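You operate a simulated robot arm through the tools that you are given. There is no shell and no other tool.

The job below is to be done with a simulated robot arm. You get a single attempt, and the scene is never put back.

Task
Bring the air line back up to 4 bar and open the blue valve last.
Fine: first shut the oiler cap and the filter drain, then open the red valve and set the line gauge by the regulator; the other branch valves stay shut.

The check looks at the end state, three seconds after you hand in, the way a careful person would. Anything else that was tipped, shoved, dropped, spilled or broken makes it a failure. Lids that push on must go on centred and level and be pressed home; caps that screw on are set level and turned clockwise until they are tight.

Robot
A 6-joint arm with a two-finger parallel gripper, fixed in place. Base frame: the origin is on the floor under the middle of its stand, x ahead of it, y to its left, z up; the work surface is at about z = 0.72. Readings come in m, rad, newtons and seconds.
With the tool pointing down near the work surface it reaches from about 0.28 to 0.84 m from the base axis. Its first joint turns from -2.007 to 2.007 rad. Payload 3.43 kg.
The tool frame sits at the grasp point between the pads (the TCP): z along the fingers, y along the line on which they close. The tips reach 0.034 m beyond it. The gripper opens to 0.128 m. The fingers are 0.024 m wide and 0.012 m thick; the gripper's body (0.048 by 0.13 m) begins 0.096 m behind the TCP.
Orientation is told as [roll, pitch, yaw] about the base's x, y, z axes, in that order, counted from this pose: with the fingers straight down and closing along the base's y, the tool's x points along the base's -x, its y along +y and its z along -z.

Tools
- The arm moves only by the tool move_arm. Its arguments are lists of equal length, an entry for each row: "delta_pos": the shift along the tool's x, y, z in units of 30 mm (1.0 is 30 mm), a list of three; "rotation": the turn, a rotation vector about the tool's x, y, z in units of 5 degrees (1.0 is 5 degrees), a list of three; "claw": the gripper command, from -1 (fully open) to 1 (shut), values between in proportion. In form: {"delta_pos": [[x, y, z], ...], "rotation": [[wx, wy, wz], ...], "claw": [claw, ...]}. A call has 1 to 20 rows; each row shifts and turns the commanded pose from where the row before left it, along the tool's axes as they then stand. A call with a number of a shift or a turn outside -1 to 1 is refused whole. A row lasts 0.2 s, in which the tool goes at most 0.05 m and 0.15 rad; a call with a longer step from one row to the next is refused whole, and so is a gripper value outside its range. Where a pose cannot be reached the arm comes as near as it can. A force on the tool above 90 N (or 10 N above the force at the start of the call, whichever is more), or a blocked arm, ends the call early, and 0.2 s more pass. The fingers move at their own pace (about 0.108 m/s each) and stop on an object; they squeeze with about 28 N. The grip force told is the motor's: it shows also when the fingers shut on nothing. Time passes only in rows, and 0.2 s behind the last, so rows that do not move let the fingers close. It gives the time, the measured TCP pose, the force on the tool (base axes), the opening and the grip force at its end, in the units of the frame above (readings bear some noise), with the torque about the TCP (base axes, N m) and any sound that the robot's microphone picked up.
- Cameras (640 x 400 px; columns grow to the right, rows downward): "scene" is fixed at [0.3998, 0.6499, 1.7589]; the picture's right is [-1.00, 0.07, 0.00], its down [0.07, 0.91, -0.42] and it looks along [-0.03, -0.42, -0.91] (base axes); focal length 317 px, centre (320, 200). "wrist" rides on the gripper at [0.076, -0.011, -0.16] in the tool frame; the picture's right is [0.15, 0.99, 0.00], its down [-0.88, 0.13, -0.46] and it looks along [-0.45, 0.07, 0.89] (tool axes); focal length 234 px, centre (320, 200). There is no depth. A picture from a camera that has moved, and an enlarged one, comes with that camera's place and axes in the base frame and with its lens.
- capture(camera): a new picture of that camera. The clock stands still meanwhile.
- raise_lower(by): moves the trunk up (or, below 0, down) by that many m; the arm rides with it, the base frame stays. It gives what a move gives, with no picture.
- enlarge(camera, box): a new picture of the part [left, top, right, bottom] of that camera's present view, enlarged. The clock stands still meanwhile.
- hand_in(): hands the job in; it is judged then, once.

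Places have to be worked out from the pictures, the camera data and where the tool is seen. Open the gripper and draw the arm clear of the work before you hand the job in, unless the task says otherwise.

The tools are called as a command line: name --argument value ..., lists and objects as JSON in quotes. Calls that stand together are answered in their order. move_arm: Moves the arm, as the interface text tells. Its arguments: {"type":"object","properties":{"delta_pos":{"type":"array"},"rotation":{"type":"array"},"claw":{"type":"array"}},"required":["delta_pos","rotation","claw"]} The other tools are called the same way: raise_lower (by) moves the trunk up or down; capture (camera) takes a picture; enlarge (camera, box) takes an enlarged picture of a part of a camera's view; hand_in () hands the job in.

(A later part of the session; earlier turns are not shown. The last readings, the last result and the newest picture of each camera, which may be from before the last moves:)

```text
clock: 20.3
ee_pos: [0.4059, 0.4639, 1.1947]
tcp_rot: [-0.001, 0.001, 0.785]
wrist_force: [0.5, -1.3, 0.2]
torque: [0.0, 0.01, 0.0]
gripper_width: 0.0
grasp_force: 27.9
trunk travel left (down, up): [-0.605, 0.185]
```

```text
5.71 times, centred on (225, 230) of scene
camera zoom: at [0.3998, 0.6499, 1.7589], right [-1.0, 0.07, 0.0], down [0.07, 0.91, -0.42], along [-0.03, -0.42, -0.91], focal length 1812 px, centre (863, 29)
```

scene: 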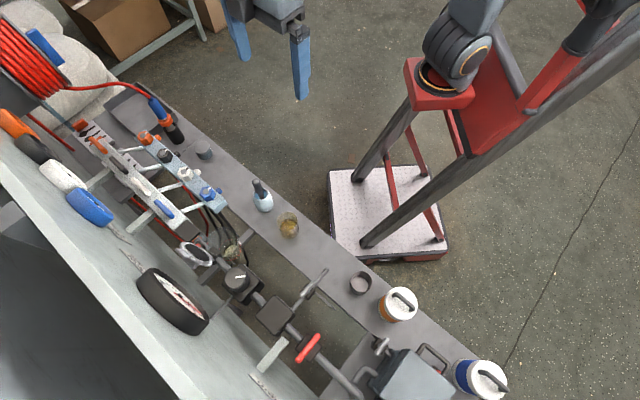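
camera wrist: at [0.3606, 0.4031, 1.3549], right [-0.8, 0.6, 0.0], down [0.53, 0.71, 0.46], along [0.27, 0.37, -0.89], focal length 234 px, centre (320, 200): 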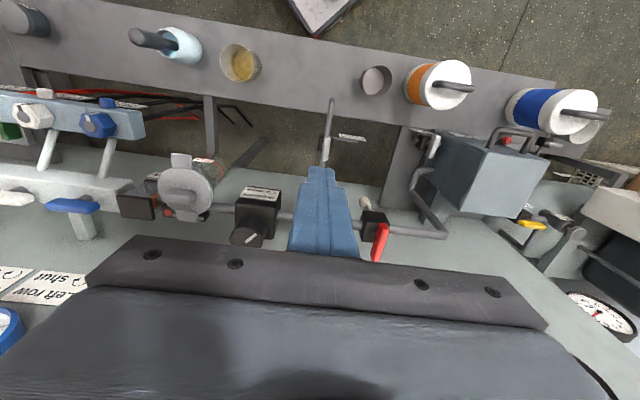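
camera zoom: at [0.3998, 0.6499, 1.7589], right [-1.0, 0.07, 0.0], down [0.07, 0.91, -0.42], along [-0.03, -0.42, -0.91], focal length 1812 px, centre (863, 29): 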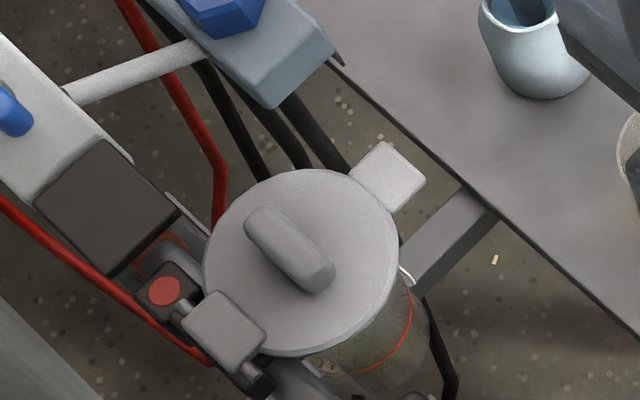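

Cap stays shut. Lower toward the drain valve for a closer view, keeping clear of the filter block (front face n≈0.72).

move_arm --delta_pos '[[0.4, 0.2, 0.9], [0.4, 0, 0.9], [0.4, 0, 0.9], [0, 0, 0.9], [0, 0, 0.9]]' --rotation '[[0, 0, 0], [0, 0, 0], [0, 0, 0], [0, 0, 0], [0, 0, 0]]' --claw '[1, 1, 1, 1, 1]'

capture --camera "wrist"

enlarge --camera "scene" --box '[250, 220, 390, 320]'

```text
clock: 21.5
ee_pos: [0.3758, 0.444, 1.0588]
tcp_rot: [0.0, -0.001, 0.787]
wrist_force: [-0.5, 0.4, 0.5]
torque: [0.02, 0.01, 0.01]
gripper_width: 0.0
grasp_force: 28.3
trunk travel left (down, up): [-0.605, 0.185]
```

```text
taken
camera wrist: at [0.3292, 0.3817, 1.2187], right [-0.8, 0.6, 0.0], down [0.53, 0.71, 0.46], along [0.27, 0.37, -0.89], focal length 234 px, centre (320, 200)
```

wrist: 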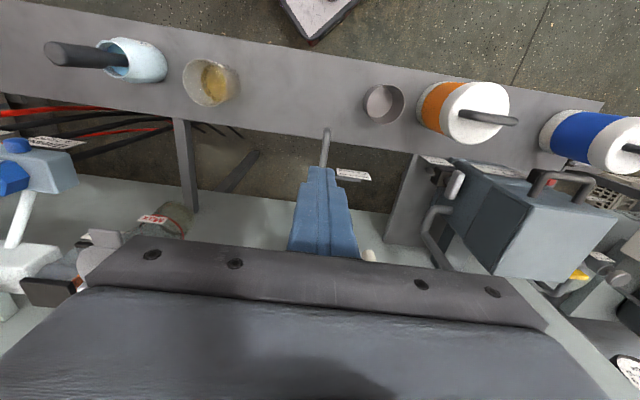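

```text
4.00 times, centred on (320, 270) of scene
camera zoom: at [0.3998, 0.6499, 1.7589], right [-1.0, 0.07, 0.0], down [0.07, 0.91, -0.42], along [-0.03, -0.42, -0.91], focal length 1269 px, centre (320, -80)
```

zoom: 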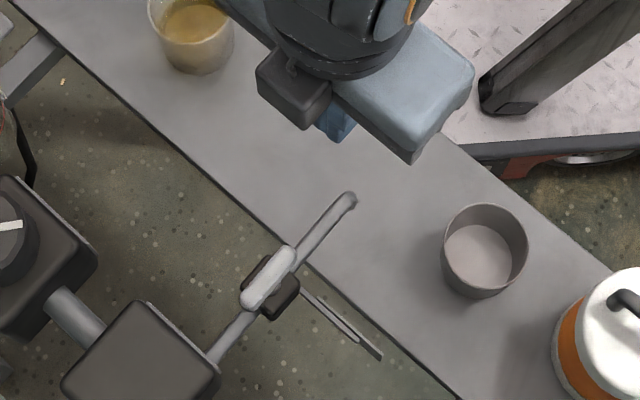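

The fingers hide the handle from this angle; shift sideways (+s) 6 cm to see it.

move_arm --delta_pos '[[0.3, -1, 0], [0.3, -1, 0], [0.3, -0.5, 0]]' --rotation '[[0, 0, 0], [0, 0, 0], [0, 0, 0]]' --claw '[1, 1, 1]'

enlarge --camera "wrist" --box '[300, 80, 460, 260]'

```text
clock: 22.3
ee_pos: [0.4095, 0.3719, 1.0587]
tcp_rot: [-0.001, -0.001, 0.786]
wrist_force: [0.2, -0.4, -0.8]
torque: [-0.02, 0.0, -0.01]
gripper_width: 0.0
grasp_force: 28.3
trunk travel left (down, up): [-0.605, 0.185]
```

```text
2.22 times, centred on (380, 170) of wrist
camera zoom: at [0.363, 0.3107, 1.2197], right [-0.8, 0.6, 0.0], down [0.53, 0.72, 0.46], along [0.27, 0.37, -0.89], focal length 520 px, centre (187, 267)
```

zoom: 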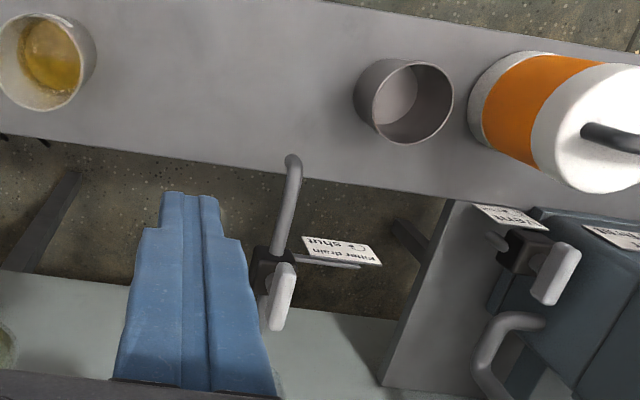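

The drain handle is centred near (n 0.654, s −0.061, z 0.895), lying along its pipe (open); it must turn clockwise 90°. The gripper body is too close to the filter block for a grip-and-twist, so I'll push the robot-side end toward −s with the closed tips, starting from its +s side.

move_arm --delta_pos '[[-0.88, 0.5, 0], [-0.88, 0.5, 0], [-0.88, 0.5, 0], [0, 0, 0.9], [0, 0, 0.9], [0, 0, 0.9], [0, 0, 0.9], [0, 0, 0.6], [0, 0, 0.5]]' --rotation '[[0, 0, 0], [0, 0, 0], [0, 0, 0], [0, 0, 0], [0, 0, 0], [0, 0, 0], [0, 0, 0], [0, 0, 0], [0, 0, 0]]' --claw '[1, 1, 1, 1, 1, 1, 1, 1, 1]'

enlarge --camera "wrist" --box '[240, 80, 440, 260]'

enlarge --camera "scene" --box '[250, 220, 390, 320]'

```text
clock: 24.3
ee_pos: [0.4335, 0.4584, 0.917]
tcp_rot: [0.0, 0.0, 0.784]
wrist_force: [-0.1, 0.1, 0.8]
torque: [-0.03, -0.04, 0.03]
gripper_width: 0.0002
grasp_force: 28.1
trunk travel left (down, up): [-0.605, 0.185]
```

```text
2.22 times, centred on (340, 170) of wrist
camera zoom: at [0.3877, 0.3969, 1.0771], right [-0.8, 0.6, 0.0], down [0.53, 0.72, 0.46], along [0.27, 0.37, -0.89], focal length 520 px, centre (276, 267)
```

zoom: 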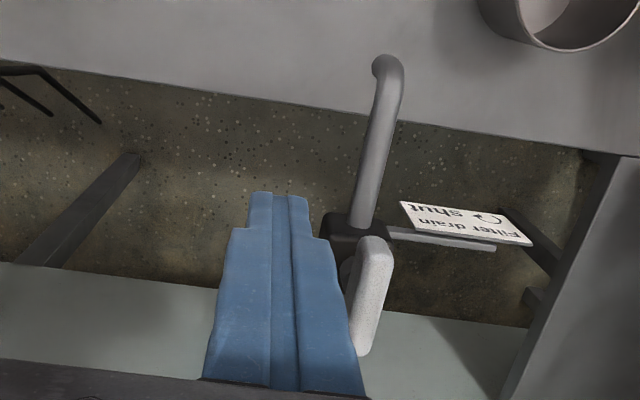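

```text
4.00 times, centred on (320, 270) of scene
camera zoom: at [0.3998, 0.6499, 1.7589], right [-1.0, 0.07, 0.0], down [0.07, 0.91, -0.42], along [-0.03, -0.42, -0.91], focal length 1269 px, centre (320, -80)
```

zoom: 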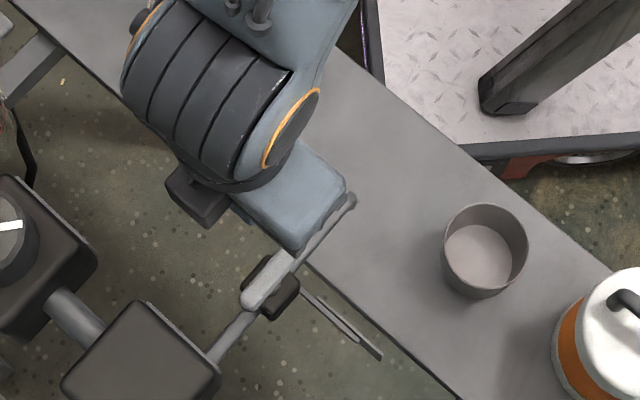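

Tips are on the +s side of the handle's robot end, at handle height. Begin the push arc to about 45°.

move_arm --delta_pos '[[0, 0.42, 0], [0, 0.42, 0], [0.1, 0.1, 0], [0.09, 0.11, 0], [0.06, 0.18, 0], [0.05, 0.18, 0]]' --rotation '[[0, 0, 0], [0, 0, 0], [0, 0, 0], [0, 0, 0], [0, 0, 0], [0, 0, 0]]' --claw '[1, 1, 1, 1, 1, 1]'

enlarge --camera "wrist" --box '[240, 80, 440, 260]'

enlarge --camera "scene" --box '[250, 220, 390, 320]'

```text
clock: 25.7
ee_pos: [0.3956, 0.4835, 0.917]
tcp_rot: [0.001, 0.001, 0.785]
wrist_force: [0.2, -0.5, -0.4]
torque: [0.0, 0.02, 0.02]
gripper_width: 0.0
grasp_force: 28.5
trunk travel left (down, up): [-0.605, 0.185]
```

```text
2.22 times, centred on (340, 170) of wrist
camera zoom: at [0.3493, 0.4209, 1.0769], right [-0.8, 0.6, 0.0], down [0.53, 0.71, 0.46], along [0.27, 0.37, -0.89], focal length 520 px, centre (276, 267)
```

zoom: 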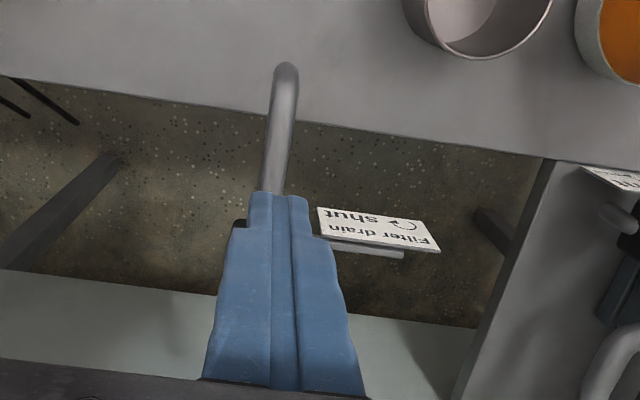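

```text
4.00 times, centred on (320, 270) of scene
camera zoom: at [0.3998, 0.6499, 1.7589], right [-1.0, 0.07, 0.0], down [0.07, 0.91, -0.42], along [-0.03, -0.42, -0.91], focal length 1269 px, centre (320, -80)
```

zoom: 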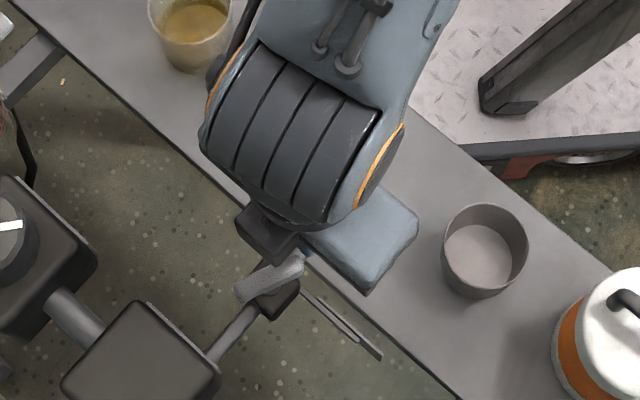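

The handle is turning (≈45°). Continue the arc to 90°.

move_arm --delta_pos '[[-0.03, 0.2, 0], [-0.09, 0.22, 0], [-0.17, 0.17, 0], [-0.18, 0.14, 0], [-0.1, 0, 0], [-0.1, 0, 0]]' --rotation '[[0, 0, 0], [0, 0, 0], [0, 0, 0], [0, 0, 0], [0, 0, 0], [0, 0, 0]]' --claw '[1, 1, 1, 1, 1, 1]'

enlarge --camera "scene" --box '[250, 220, 390, 320]'

enlarge --camera "wrist" --box '[240, 80, 440, 260]'

```text
clock: 27.1
ee_pos: [0.3927, 0.5155, 0.9174]
tcp_rot: [0.004, -0.004, 0.788]
wrist_force: [-43.5, 26.6, -3.6]
torque: [0.55, 0.89, 0.58]
gripper_width: 0.0
grasp_force: 27.8
trunk travel left (down, up): [-0.605, 0.185]
```

```text
4.00 times, centred on (320, 270) of scene
camera zoom: at [0.3998, 0.6499, 1.7589], right [-1.0, 0.07, 0.0], down [0.07, 0.91, -0.42], along [-0.03, -0.42, -0.91], focal length 1269 px, centre (320, -80)
```

zoom: 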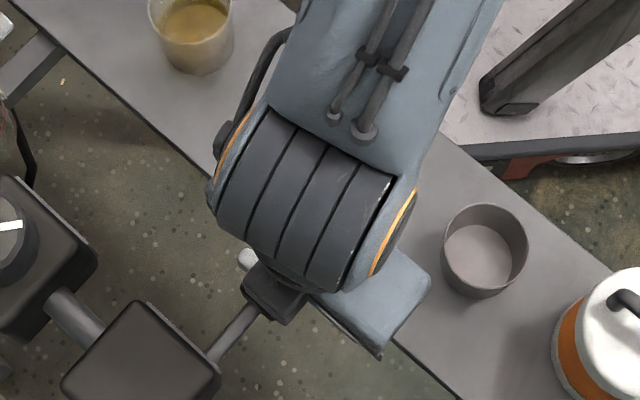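

```text
2.22 times, centred on (340, 170) of wrist
camera zoom: at [0.3464, 0.4533, 1.0775], right [-0.8, 0.59, 0.0], down [0.53, 0.71, 0.46], along [0.27, 0.37, -0.89], focal length 520 px, centre (276, 267)
```

zoom: 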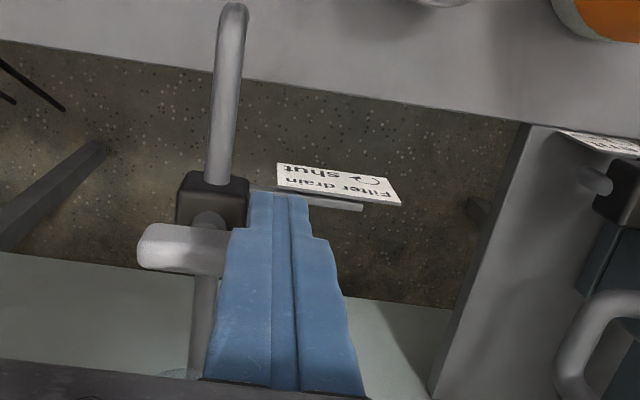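

The handle now looks perpendicular to the pipe, with ~50 N sideways on the tip (it has reached the end). I'll back the tips off toward the robot and inspect.

move_arm --delta_pos '[[0.2, 0.1, 0], [0.6, 0.1, 0], [0.6, 0, 0], [0, 0, -0.9], [0, 0, -0.9], [0, 1, 0], [0, 1, 0]]' --rotation '[[0, 0, 0], [0, 0, 0], [0, 0, 0], [0, 0, 0], [0, 0, 0], [0, 0, 0], [0, 0, 0]]' --claw '[1, 1, 1, 1, 1, 1, 1]'

capture --camera "wrist"

enlarge --camera "wrist" --box '[200, 120, 360, 240]'

enlarge --camera "scene" --box '[250, 240, 370, 320]'

```text
clock: 28.7
ee_pos: [0.3202, 0.5274, 0.9694]
tcp_rot: [0.0, 0.0, 0.787]
wrist_force: [-0.1, 0.3, 1.2]
torque: [0.04, 0.02, 0.0]
gripper_width: 0.0
grasp_force: 28.4
trunk travel left (down, up): [-0.605, 0.185]
```

```text
taken
camera wrist: at [0.2746, 0.4653, 1.1292], right [-0.8, 0.6, 0.0], down [0.53, 0.71, 0.46], along [0.27, 0.37, -0.89], focal length 234 px, centre (320, 200)
```

wrist: 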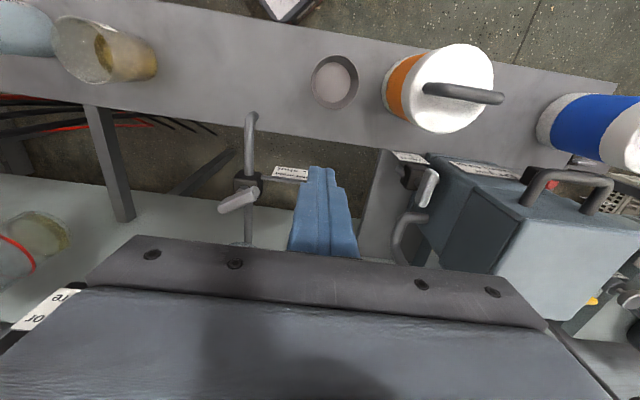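

```text
3.33 times, centred on (280, 180) of wrist
camera zoom: at [0.2746, 0.4653, 1.1292], right [-0.8, 0.6, 0.0], down [0.53, 0.71, 0.46], along [0.27, 0.37, -0.89], focal length 781 px, centre (453, 267)
```

zoom: 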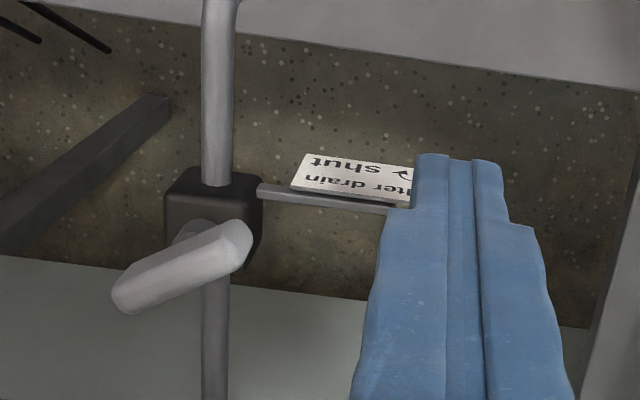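

```text
5.00 times, centred on (310, 280) of scene
camera zoom: at [0.3998, 0.6499, 1.7589], right [-1.0, 0.07, 0.0], down [0.07, 0.91, -0.42], along [-0.03, -0.42, -0.91], focal length 1586 px, centre (370, -200)
```

zoom: 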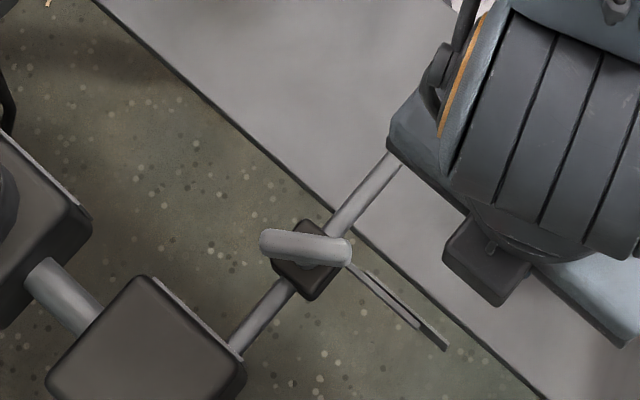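

The handle slipped back to ~57° when I dragged the tips off its end. I'll re-engage flush on its robot-side face nearer the pivot (s ≈ −0.080) and push straight +n to the stop, then back off straight −n.

move_arm --delta_pos '[[0, -0.75, 0], [0, -0.75, 0], [0, -0.72, 0], [0, 0, 0.9], [0, 0, 0.85], [-0.4, 0, 0], [-0.4, 0, 0], [-0.2, 0, 0], [-0.15, 0, 0], [-0.13, 0, 0]]' --rotation '[[0, 0, 0], [0, 0, 0], [0, 0, 0], [0, 0, 0], [0, 0, 0], [0, 0, 0], [0, 0, 0], [0, 0, 0], [0, 0, 0], [0, 0, 0]]' --claw '[1, 1, 1, 1, 1, 1, 1, 1, 1, 1]'

enlarge --camera "wrist" --box '[240, 80, 440, 260]'

enlarge --camera "scene" --box '[250, 240, 370, 320]'

```text
clock: 30.9
ee_pos: [0.389, 0.5109, 0.9185]
tcp_rot: [0.001, 0.002, 0.787]
wrist_force: [-24.4, 8.2, 0.1]
torque: [0.07, 0.55, 0.24]
gripper_width: 0.0
grasp_force: 27.8
trunk travel left (down, up): [-0.605, 0.185]
```

```text
2.22 times, centred on (340, 170) of wrist
camera zoom: at [0.3443, 0.449, 1.079], right [-0.8, 0.59, 0.0], down [0.53, 0.72, 0.45], along [0.27, 0.37, -0.89], focal length 520 px, centre (276, 267)
```

zoom: 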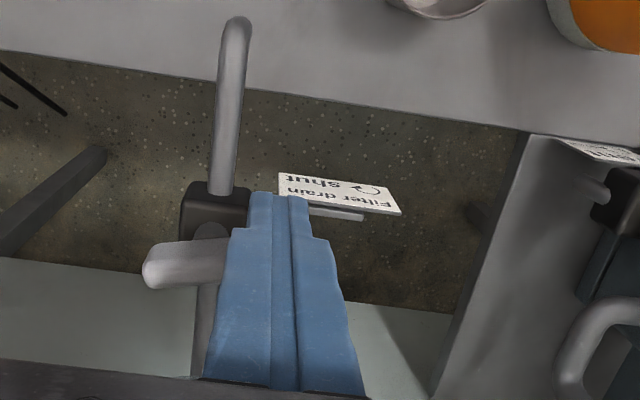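

```text
5.00 times, centred on (310, 280) of scene
camera zoom: at [0.3998, 0.6499, 1.7589], right [-1.0, 0.07, 0.0], down [0.07, 0.91, -0.42], along [-0.03, -0.42, -0.91], focal length 1586 px, centre (370, -200)
```

zoom: 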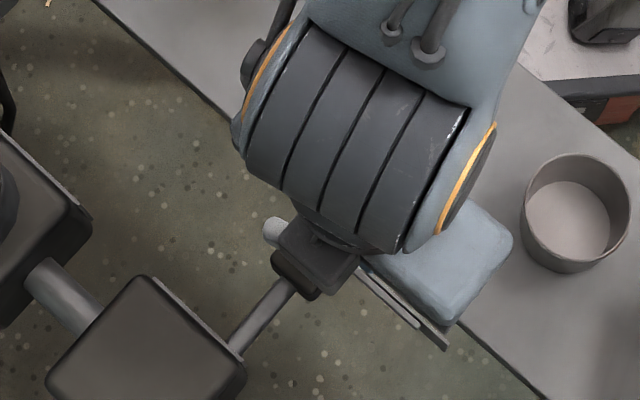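

Still ~80° perhaps, with the tips at the very end of the handle. Back off straight −n, then re-push nearer to the pivot.

move_arm --delta_pos '[[0.5, 0, 0], [0.5, 0, 0], [0, 0.5, -0.8], [0, 0.9, -0.8]]' --rotation '[[0, 0, 0], [0, 0, 0], [0, 0, 0], [0, 0, 0]]' --claw '[1, 1, 1, 1]'

enlarge --camera "wrist" --box '[200, 100, 360, 240]'

enlarge --camera "scene" --box '[250, 240, 370, 320]'

```text
clock: 31.9
ee_pos: [0.3422, 0.5183, 0.9691]
tcp_rot: [0.001, 0.0, 0.785]
wrist_force: [0.5, -0.2, -0.1]
torque: [0.03, 0.06, -0.02]
gripper_width: 0.0002
grasp_force: 27.9
trunk travel left (down, up): [-0.605, 0.185]
```

```text
2.86 times, centred on (280, 170) of wrist
camera zoom: at [0.2968, 0.4556, 1.1291], right [-0.8, 0.6, 0.0], down [0.53, 0.72, 0.46], along [0.27, 0.37, -0.89], focal length 669 px, centre (434, 286)
```

zoom: 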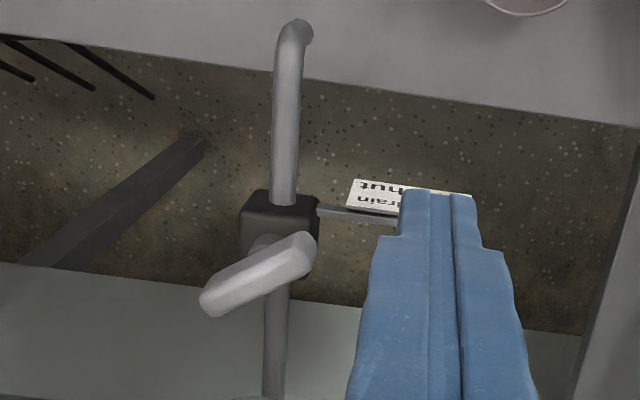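

```text
5.00 times, centred on (310, 280) of scene
camera zoom: at [0.3998, 0.6499, 1.7589], right [-1.0, 0.07, 0.0], down [0.07, 0.91, -0.42], along [-0.03, -0.42, -0.91], focal length 1586 px, centre (370, -200)
```

zoom: 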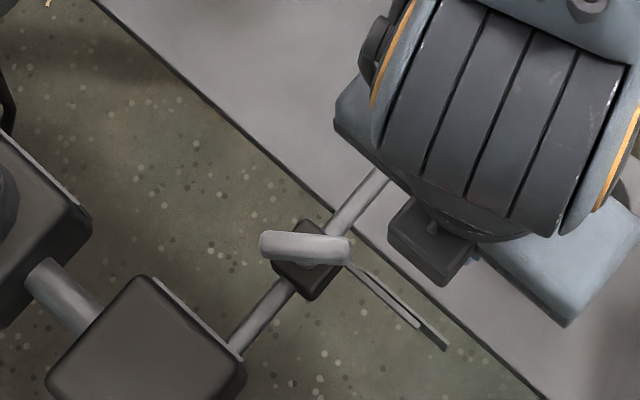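

Force direction (mostly −s) shows the tips were riding on the handle's end cap and dragging it back by friction to ~52°. I'll re-engage at s ≈ −0.068, flush with the handle's face, and push +n.

move_arm --delta_pos '[[0.28, -0.63, 0], [0, -0.63, 0], [0, -0.63, 0], [0, 0, 0.8], [0, 0, 0.77], [-0.4, 0, 0], [-0.3, 0, 0], [-0.2, 0, 0], [-0.15, 0, 0], [-0.12, 0, 0]]' --rotation '[[0, 0, 0], [0, 0, 0], [0, 0, 0], [0, 0, 0], [0, 0, 0], [0, 0, 0], [0, 0, 0], [0, 0, 0], [0, 0, 0], [0, 0, 0]]' --claw '[1, 1, 1, 1, 1, 1, 1, 1, 1, 1]'

enlarge --camera "wrist" --box '[240, 80, 440, 260]'

```text
clock: 34.1
ee_pos: [0.4012, 0.4986, 0.9206]
tcp_rot: [-0.003, -0.002, 0.785]
wrist_force: [0.6, -0.1, -0.4]
torque: [0.0, 0.02, 0.01]
gripper_width: 0.0001
grasp_force: 28.4
trunk travel left (down, up): [-0.605, 0.185]
```

```text
2.22 times, centred on (340, 170) of wrist
camera zoom: at [0.3544, 0.435, 1.08], right [-0.8, 0.6, 0.0], down [0.53, 0.71, 0.46], along [0.27, 0.37, -0.89], focal length 520 px, centre (276, 267)
```

zoom: 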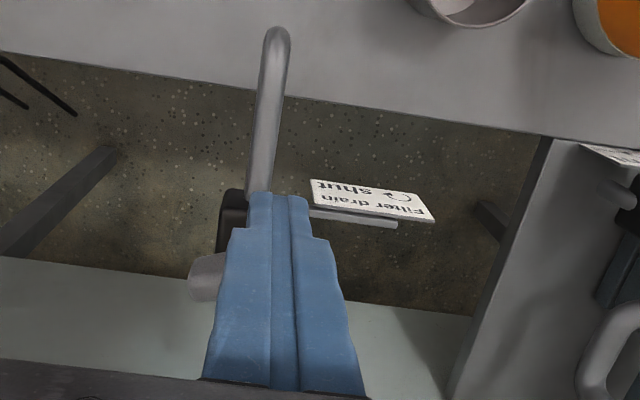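

Smooth now, no side force. Continue pushing in small steps to reach the stop.

move_arm --delta_pos '[[-0.1, 0, 0], [-0.1, 0, 0]]' --rotation '[[0, 0, 0], [0, 0, 0]]' --claw '[1, 1]'

enlarge --camera "wrist" --box '[240, 80, 440, 260]'

```text
clock: 34.7
ee_pos: [0.4054, 0.5007, 0.9189]
tcp_rot: [0.0, 0.002, 0.785]
wrist_force: [-0.2, 0.2, -0.1]
torque: [-0.02, -0.01, 0.01]
gripper_width: 0.0
grasp_force: 28.0
trunk travel left (down, up): [-0.605, 0.185]
```

```text
2.22 times, centred on (340, 170) of wrist
camera zoom: at [0.3589, 0.4386, 1.0795], right [-0.8, 0.6, 0.0], down [0.53, 0.71, 0.46], along [0.27, 0.37, -0.89], focal length 520 px, centre (276, 267)
```

zoom: 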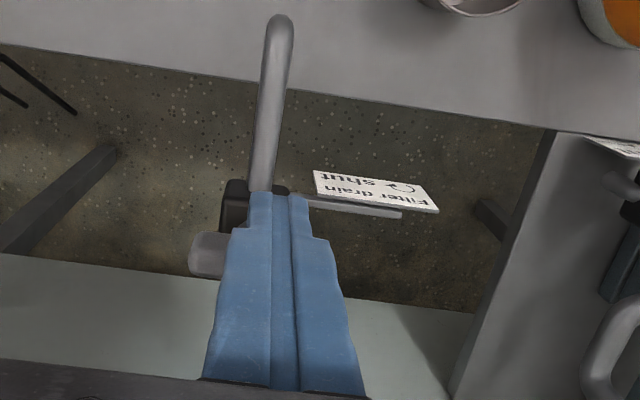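

Still free. Continue in small increments.

move_arm --delta_pos '[[-0.1, 0, 0], [-0.1, 0, 0]]' --rotation '[[0, 0, 0], [0, 0, 0]]' --claw '[1, 1]'

enlarge --camera "wrist" --box '[240, 80, 440, 260]'

```text
clock: 35.3
ee_pos: [0.4052, 0.5019, 0.9193]
tcp_rot: [-0.001, 0.007, 0.787]
wrist_force: [-30.4, -29.3, 16.1]
torque: [-0.4, 0.5, -0.09]
gripper_width: 0.0001
grasp_force: 27.6
trunk travel left (down, up): [-0.605, 0.185]
```

```text
2.22 times, centred on (340, 170) of wrist
camera zoom: at [0.3605, 0.4406, 1.0801], right [-0.8, 0.6, 0.0], down [0.53, 0.72, 0.45], along [0.27, 0.36, -0.89], focal length 520 px, centre (276, 267)
```

zoom: 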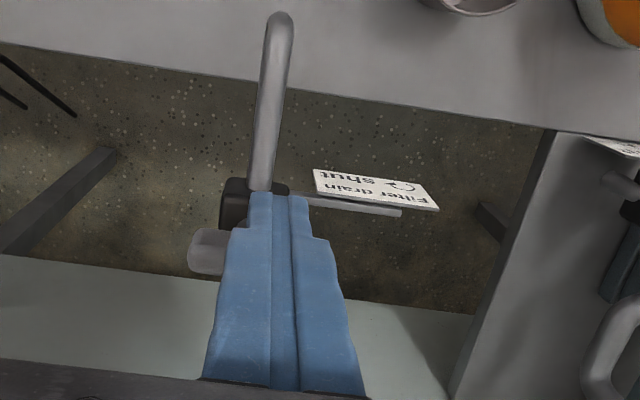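

42 N straight back in −n: it's against the stop. Retreat straight −n and up to inspect.

move_arm --delta_pos '[[0.4, 0, 0], [0.5, 0, 0], [0.5, 0, 0], [0, 0.9, -0.8], [0, 0.9, -0.8], [0, 0.5, -0.5]]' --rotation '[[0, 0, 0], [0, 0, 0], [0, 0, 0], [0, 0, 0], [0, 0, 0], [0, 0, 0]]' --claw '[1, 1, 1, 1, 1, 1]'

enlarge --camera "wrist" --box '[200, 100, 360, 240]'

enlarge --camera "scene" --box '[250, 240, 370, 320]'

```text
clock: 36.7
ee_pos: [0.3298, 0.5219, 0.982]
tcp_rot: [0.0, 0.0, 0.786]
wrist_force: [-0.6, 0.0, 0.1]
torque: [0.0, 0.03, -0.01]
gripper_width: 0.0
grasp_force: 28.3
trunk travel left (down, up): [-0.605, 0.185]
```

```text
2.86 times, centred on (280, 170) of wrist
camera zoom: at [0.2841, 0.4615, 1.1413], right [-0.8, 0.6, 0.0], down [0.53, 0.72, 0.46], along [0.27, 0.37, -0.89], focal length 669 px, centre (434, 286)
```

zoom: 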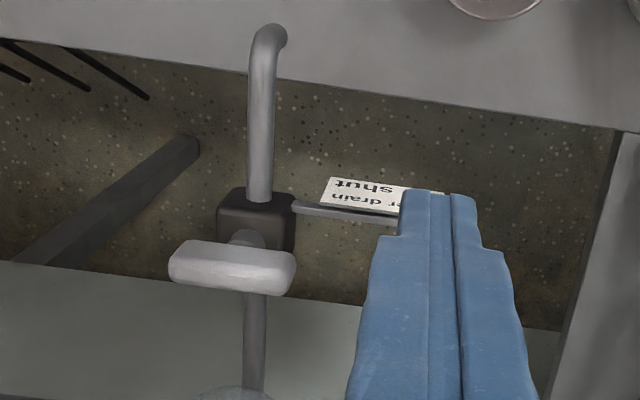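

```text
5.00 times, centred on (310, 280) of scene
camera zoom: at [0.3998, 0.6499, 1.7589], right [-1.0, 0.07, 0.0], down [0.07, 0.91, -0.42], along [-0.03, -0.42, -0.91], focal length 1586 px, centre (370, -200)
```

zoom: 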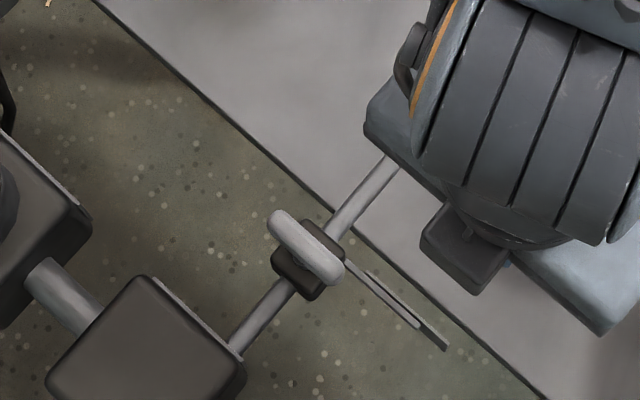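

The drain handle is now square across its pipe – shut. Next, raise and go look at the red main valve.

move_arm --delta_pos '[[0.3, 0, -1], [0, 0, -1], [0, 0, -1], [0, 0, -1], [0, 0, -1], [0, 0, -1], [0, 0, -1], [-0.9, -0.5, 0], [-0.9, -0.5, 0]]' --rotation '[[0, 0, 0], [0, 0, 0], [0, 0, 0], [0, 0, 0], [0, 0, 0], [0, 0, 0], [0, 0, 0], [0, 0, 0], [0, 0, 0]]' --claw '[1, 1, 1, 1, 1, 1, 0, -0.2, -0.2]'

capture --camera "wrist"

enlarge --camera "wrist" --box '[300, 100, 460, 240]'

```text
clock: 38.7
ee_pos: [0.3821, 0.5344, 1.1929]
tcp_rot: [0.0, -0.001, 0.785]
wrist_force: [-0.6, -0.7, -0.1]
torque: [0.03, -0.04, -0.04]
gripper_width: 0.0768
grasp_force: 0.0
trunk travel left (down, up): [-0.605, 0.185]
```

```text
taken
camera wrist: at [0.3365, 0.4719, 1.3526], right [-0.8, 0.6, 0.0], down [0.53, 0.71, 0.46], along [0.27, 0.37, -0.89], focal length 234 px, centre (320, 200)
```

wrist: 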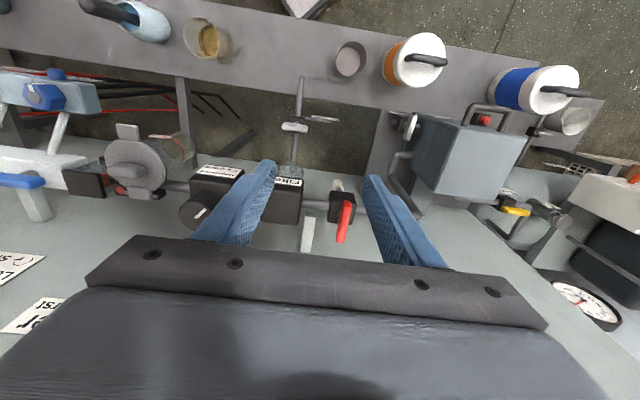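

```text
2.86 times, centred on (380, 170) of wrist
camera zoom: at [0.3365, 0.4719, 1.3526], right [-0.8, 0.6, 0.0], down [0.53, 0.71, 0.46], along [0.27, 0.37, -0.89], focal length 669 px, centre (149, 286)
```

zoom: 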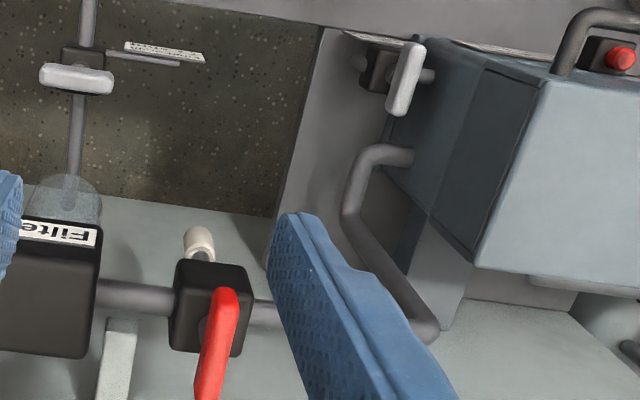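

Red handle: ends at n 0.724–0.797, s −0.161, z≈1.043, lying across the pipe (shut). There's room here to grip it centrally and twist anticlockwise; I'll move above it with a 48 mm opening.

move_arm --delta_pos '[[-0.93, 0.44, 0], [-0.93, 0.45, 0], [-0.93, 0.44, 0], [-0.93, 0.45, 0], [0, 0, 0.75], [0, 0, 0.75], [0, 0, 0.75], [0, 0, 0.6]]' --rotation '[[0, 0, 0], [0, 0, 0], [0, 0, 0], [0, 0, 0], [0, 0, 0], [0, 0, 0], [0, 0, 0], [0, 0, 0]]' --claw '[0.25, 0.25, 0.25, 0.25, 0.25, 0.25, 0.25, 0.25]'

capture --camera "wrist"

enlarge --camera "scene" --box '[240, 290, 380, 390]'

```text
clock: 40.5
ee_pos: [0.4243, 0.6501, 1.1048]
tcp_rot: [0.001, 0.0, 0.785]
wrist_force: [-0.6, -1.1, -0.2]
torque: [0.01, 0.0, 0.0]
gripper_width: 0.0479
grasp_force: 0.1
trunk travel left (down, up): [-0.605, 0.185]
```

```text
taken
camera wrist: at [0.3789, 0.588, 1.2653], right [-0.8, 0.6, 0.0], down [0.53, 0.71, 0.46], along [0.27, 0.37, -0.89], focal length 234 px, centre (320, 200)
```

wrist: 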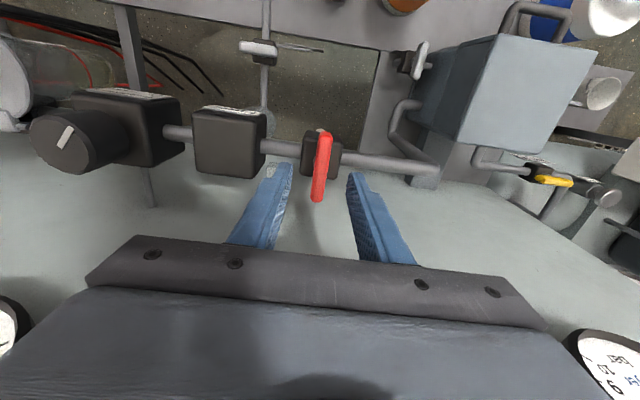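

```text
4.00 times, centred on (310, 340) of scene
camera zoom: at [0.3998, 0.6499, 1.7589], right [-1.0, 0.07, 0.0], down [0.07, 0.91, -0.42], along [-0.03, -0.42, -0.91], focal length 1269 px, centre (360, -360)
```

zoom: 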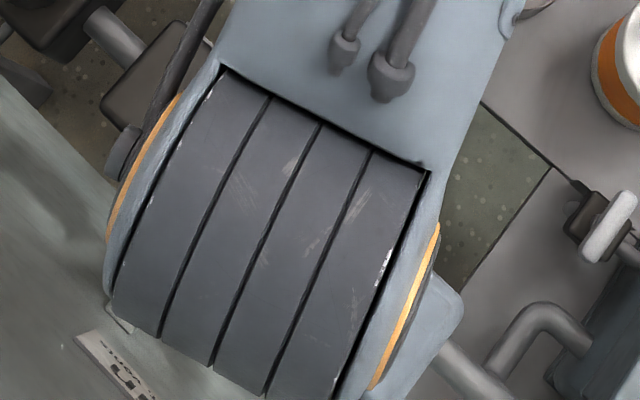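

Fingers straddle the red handle well, and the TCP matches its centre (0.7594, −0.160). Descend and close gently.

move_arm --delta_pos '[[0, 0, 0.6], [0, 0, 0.4], [0, 0, 0.25], [0, 0, 0], [0, 0, 0], [0, 0, 0]]' --rotation '[[0, 0, 0], [0, 0, 0], [0, 0, 0], [0, 0, 0], [0, 0, 0], [0, 0, 0]]' --claw '[0.25, 0.25, 0.25, 1, 1, 1]'

enlarge --camera "wrist" --box '[240, 90, 400, 210]'

```text
clock: 41.9
ee_pos: [0.425, 0.6514, 1.069]
tcp_rot: [0.001, -0.001, 0.786]
wrist_force: [1.1, -1.6, -1.4]
torque: [0.29, -0.28, -0.03]
gripper_width: 0.0129
grasp_force: 44.6
trunk travel left (down, up): [-0.605, 0.185]
```

```text
3.33 times, centred on (320, 150) of wrist
camera zoom: at [0.379, 0.5893, 1.2288], right [-0.8, 0.6, 0.0], down [0.53, 0.71, 0.46], along [0.27, 0.37, -0.89], focal length 781 px, centre (320, 367)
```

zoom: 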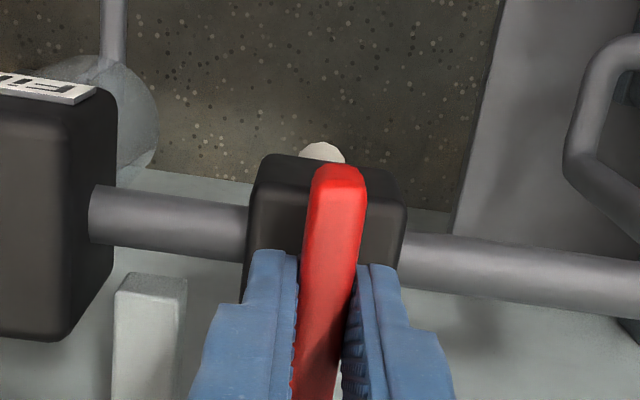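

The red handle is gripped (12.9 mm). Rotate anticlockwise 30° first and check.

move_arm --delta_pos '[[0, 0, 0], [0, 0, 0], [0, 0, 0], [0, 0, 0], [0, 0, 0], [0, 0, 0]]' --rotation '[[0, 0, -1], [0, 0, -1], [0, 0, -1], [0, 0, -1], [0, 0, -1], [0, 0, -1]]' --claw '[1, 1, 1, 1, 1, 1]'

capture --camera "wrist"

```text
clock: 43.3
ee_pos: [0.4234, 0.6515, 1.0688]
tcp_rot: [0.001, -0.001, 1.31]
wrist_force: [2.1, -2.5, 0.3]
torque: [0.02, -0.13, 0.02]
gripper_width: 0.0131
grasp_force: 44.7
trunk travel left (down, up): [-0.605, 0.185]
```

```text
taken
camera wrist: at [0.4155, 0.5749, 1.2287], right [-0.99, 0.11, 0.0], down [0.1, 0.88, 0.46], along [0.05, 0.45, -0.89], focal length 234 px, centre (320, 200)
```

wrist: 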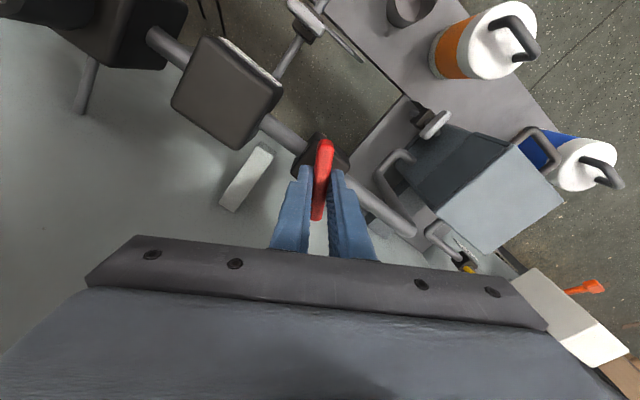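

The handle turns freely. Continue another 55°.

move_arm --delta_pos '[[0, 0, 0], [0, 0, 0], [0, 0, 0], [0, 0, 0], [0, 0, 0], [0, 0, 0], [0, 0, 0], [0, 0, 0], [0, 0, 0], [0, 0, 0], [0, 0, 0]]' --rotation '[[0, 0, -1], [0, 0, -1], [0, 0, -1], [0, 0, -1], [0, 0, -1], [0, 0, -1], [0, 0, -1], [0, 0, -1], [0, 0, -1], [0, 0, -1], [0, 0, -1]]' --claw '[1, 1, 1, 1, 1, 1, 1, 1, 1, 1, 1]'

capture --camera "wrist"

```text
clock: 45.7
ee_pos: [0.4229, 0.6512, 1.0692]
tcp_rot: [0.0, 0.001, 2.271]
wrist_force: [-11.9, -11.1, 2.9]
torque: [-1.49, -0.61, 0.03]
gripper_width: 0.0128
grasp_force: 44.7
trunk travel left (down, up): [-0.605, 0.185]
```

```text
taken
camera wrist: at [0.4807, 0.6002, 1.2288], right [-0.66, -0.75, 0.0], down [-0.67, 0.59, 0.46], along [-0.34, 0.3, -0.89], focal length 234 px, centre (320, 200)
```

wrist: 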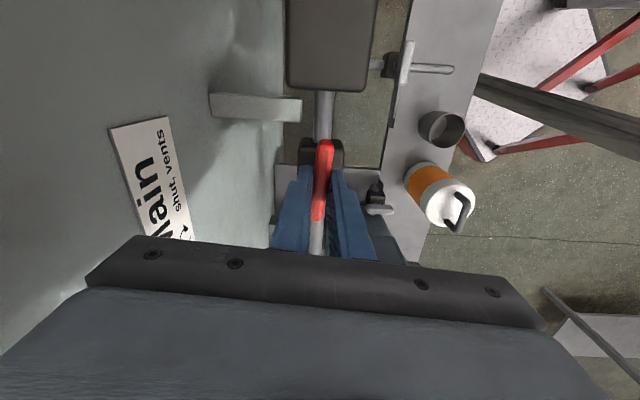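

At 130° yaw; 5° more brings the handle in line with the pipe.

move_arm --delta_pos '[[0, 0, 0], [0, 0, 0], [0, 0, 0]]' --rotation '[[0, 0, -1], [0, 0, -0.4], [0, 0, 0]]' --claw '[1, 1, 1]'

enlarge --camera "wrist" --box '[240, 60, 400, 260]'

enlarge --camera "scene" --box '[120, 255, 220, 345]'

```text
clock: 46.5
ee_pos: [0.4232, 0.6513, 1.0686]
tcp_rot: [0.0, -0.001, 2.392]
wrist_force: [-15.7, -10.8, -3.4]
torque: [0.29, 0.65, -1.28]
gripper_width: 0.0132
grasp_force: 44.7
trunk travel left (down, up): [-0.605, 0.185]
```

```text
2.00 times, centred on (320, 160) of wrist
camera zoom: at [0.4865, 0.6074, 1.2287], right [-0.57, -0.82, 0.0], down [-0.73, 0.5, 0.46], along [-0.38, 0.26, -0.89], focal length 468 px, centre (320, 280)
```

zoom: 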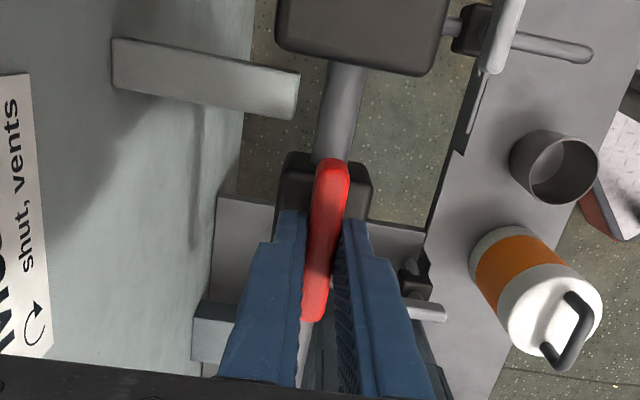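

```text
4.44 times, centred on (170, 300) of scene
camera zoom: at [0.3998, 0.6499, 1.7589], right [-1.0, 0.07, 0.0], down [0.07, 0.91, -0.42], along [-0.03, -0.42, -0.91], focal length 1410 px, centre (987, -244)
```

zoom: 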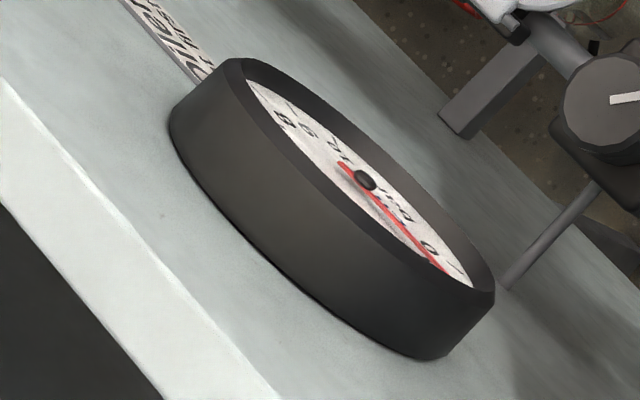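

The handle hit its stop in line with the pipe (torque −1.3 Nm) and the line gauge needle has moved a little. Release, lift, and unwind the wrist.

move_arm --delta_pos '[[0, 0, 0], [0, 0, 0], [0, 0, -0.8], [0, 0, -0.8], [0, 0, -0.8], [0, 0, -0.8]]' --rotation '[[0, 0, 0.4], [0, 0, 0], [0, 0, 0], [0, 0, 0], [0, 0, 0], [0, 0, 0]]' --claw '[0.25, 0.25, 0.25, 0.25, 0.25, 0.25]'

enlarge --camera "wrist" --box '[240, 60, 400, 260]'

```text
clock: 47.9
ee_pos: [0.4229, 0.6519, 1.1657]
tcp_rot: [0.003, -0.002, 2.355]
wrist_force: [0.8, 0.3, -0.8]
torque: [0.02, 0.02, 0.0]
gripper_width: 0.0479
grasp_force: 0.0
trunk travel left (down, up): [-0.605, 0.185]
```

```text
2.00 times, centred on (320, 160) of wrist
camera zoom: at [0.4842, 0.6053, 1.3261], right [-0.6, -0.8, 0.0], down [-0.71, 0.53, 0.46], along [-0.37, 0.27, -0.89], focal length 468 px, centre (320, 280)
```

zoom: 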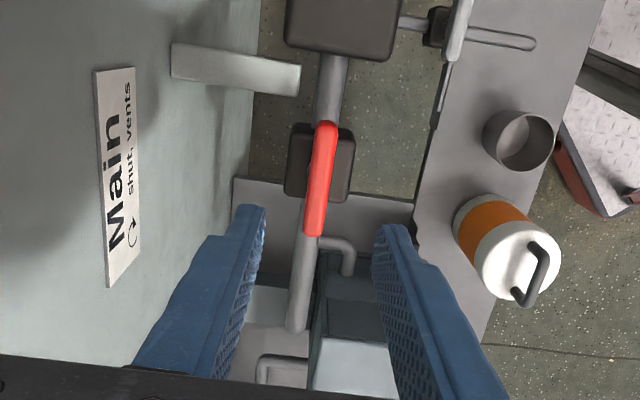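

Main valve is open, in line with the pipe. Unwind the wrist to yaw 45° before heading to the regulator.

move_arm --delta_pos '[[0, 0, 0], [0, 0, 0], [0, 0, 0], [0, 0, 0], [0, 0, 0], [0, 0, 0], [0, 0, 0], [0, 0, 0], [0, 0, 0], [0, 0, 0], [0, 0, 0], [0, 0, 0], [0, 0, 0], [0, 0, 0], [0, 0, 0], [0, 0, 0], [0, 0, 0], [0, 0, 0]]' --rotation '[[0, 0, 1], [0, 0, 1], [0, 0, 1], [0, 0, 1], [0, 0, 1], [0, 0, 1], [0, 0, 1], [0, 0, 1], [0, 0, 1], [0, 0, 1], [0, 0, 1], [0, 0, 1], [0, 0, 1], [0, 0, 1], [0, 0, 1], [0, 0, 1], [0, 0, 1], [0, 0, 1]]' --claw '[0, 0, 0, 0, 0, 0, 0, 0, 0, 0, 0, 0, 0, 0, 0, 0, 0, 0]'

move_arm --delta_pos '[[0.6, -1, 0], [0.6, -1, 0], [0.6, -1, 0], [0.6, -1, 0], [0.6, -1, 0], [0.2, -0.9, 0], [0, 0, 0]]' --rotation '[[0, 0, 0], [0, 0, 0], [0, 0, 0], [0, 0, 0], [0, 0, 0], [0, 0, 0], [0, 0, 0]]' --claw '[-0.2, -0.2, -0.2, -0.2, -0.2, -0.2, -0.2]'

capture --camera "wrist"

enlarge --camera "scene" --box '[120, 255, 220, 345]'

```text
clock: 51.7
ee_pos: [0.4257, 0.6517, 1.1647]
tcp_rot: [0.001, -0.001, 0.784]
wrist_force: [-0.1, 0.2, 0.4]
torque: [0.05, -0.01, -0.01]
gripper_width: 0.064
grasp_force: 0.0
trunk travel left (down, up): [-0.605, 0.185]
```

```text
clock: 53.3
ee_pos: [0.482, 0.458, 1.1621]
tcp_rot: [-0.001, 0.0, 0.786]
wrist_force: [0.1, -0.3, -0.3]
torque: [0.01, 0.02, 0.01]
gripper_width: 0.0768
grasp_force: 0.2
trunk travel left (down, up): [-0.605, 0.185]
```

```text
taken
camera wrist: at [0.4359, 0.395, 1.3226], right [-0.8, 0.6, 0.0], down [0.53, 0.71, 0.46], along [0.27, 0.37, -0.89], focal length 234 px, centre (320, 200)
```

wrist: 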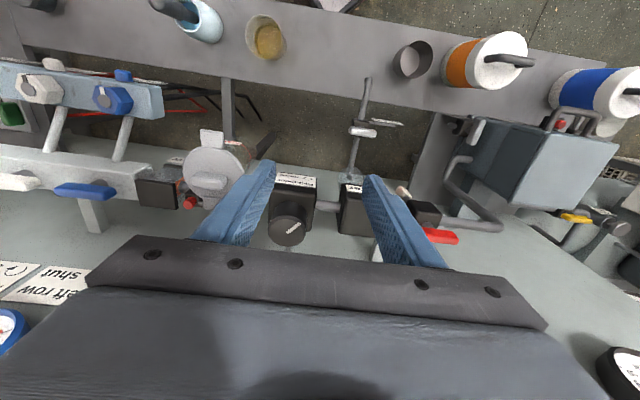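

```text
4.44 times, centred on (170, 300) of scene
camera zoom: at [0.3998, 0.6499, 1.7589], right [-1.0, 0.07, 0.0], down [0.07, 0.91, -0.42], along [-0.03, -0.42, -0.91], focal length 1410 px, centre (987, -244)
```

zoom: 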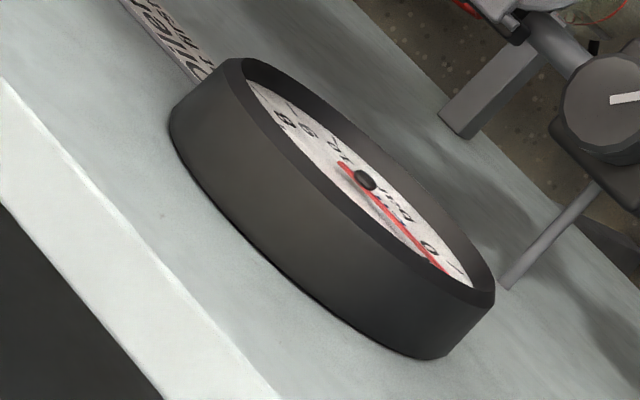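

Gauge shows a small reading (<1 bar), steady. Zooming on the regulator knob for precise location.

enlarge --camera "wrist" --box '[240, 160, 340, 250]'

enlarge --camera "scene" --box '[205, 250, 275, 310]'

```text
4.44 times, centred on (290, 205) of wrist
camera zoom: at [0.4359, 0.395, 1.3226], right [-0.8, 0.6, 0.0], down [0.53, 0.71, 0.46], along [0.27, 0.37, -0.89], focal length 1041 px, centre (453, 178)
```

zoom: 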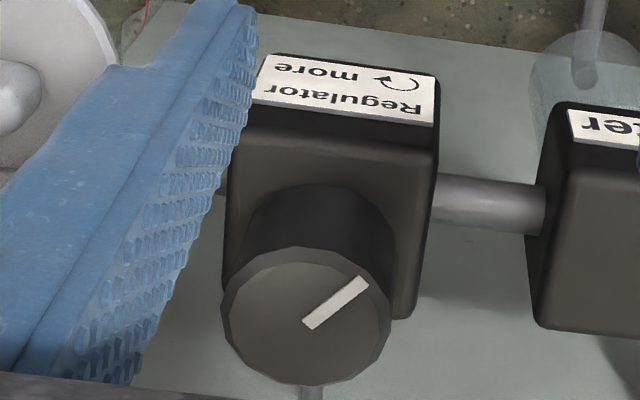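

```text
6.67 times, centred on (240, 280) of scene
camera zoom: at [0.3998, 0.6499, 1.7589], right [-1.0, 0.07, 0.0], down [0.07, 0.91, -0.42], along [-0.03, -0.42, -0.91], focal length 2114 px, centre (853, -333)
```

zoom: 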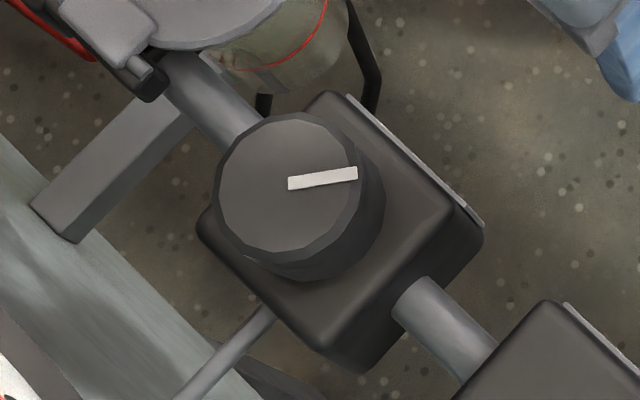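

Knob top centre: (n 0.759, s 0.046, z 1.079), Ø≈45 mm. I'll move above it, preset yaw +35°, keeping the body clear of the gauge, and check alignment before descending.

move_arm --delta_pos '[[-0.786, -0.24, 0], [-0.786, -0.24, 0], [-0.786, -0.24, 0], [-0.786, -0.24, 0], [0, 0, 0], [0, 0, 0.5], [0, 0, 0.5]]' --rotation '[[0, 0, 0], [0, 0, 0], [0, 0, 0], [0, 0, 0], [0, 0, 0], [0, 0, 0], [0, 0, 0]]' --claw '[-0.2, -0.2, -0.2, -0.2, -0.2, -0.2, -0.2]'

capture --camera "wrist"

enlarge --camera "scene" --box '[120, 200, 280, 340]'

```text
clock: 54.9
ee_pos: [0.5689, 0.5038, 1.1354]
tcp_rot: [0.0, 0.0, 0.785]
wrist_force: [0.1, 0.7, -0.9]
torque: [-0.02, 0.0, 0.01]
gripper_width: 0.0769
grasp_force: 0.1
trunk travel left (down, up): [-0.605, 0.185]
```

```text
taken
camera wrist: at [0.5228, 0.4421, 1.2946], right [-0.8, 0.6, 0.0], down [0.53, 0.71, 0.46], along [0.27, 0.37, -0.89], focal length 234 px, centre (320, 200)
```

wrist: 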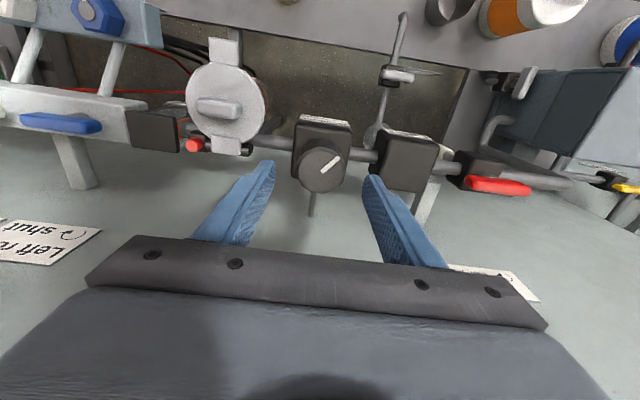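

```text
2.86 times, centred on (200, 270) of scene
camera zoom: at [0.3998, 0.6499, 1.7589], right [-1.0, 0.07, 0.0], down [0.07, 0.91, -0.42], along [-0.03, -0.42, -0.91], focal length 906 px, centre (663, 0)
```

zoom: 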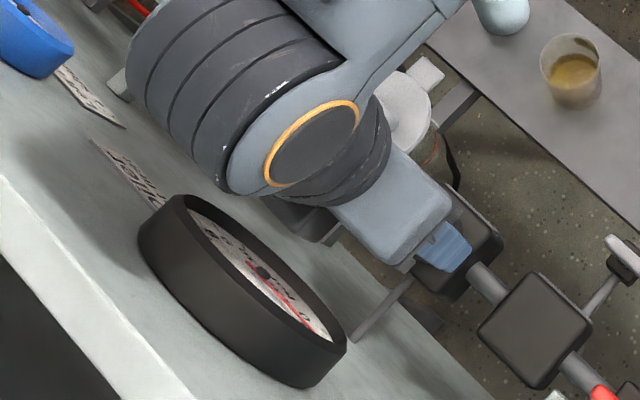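

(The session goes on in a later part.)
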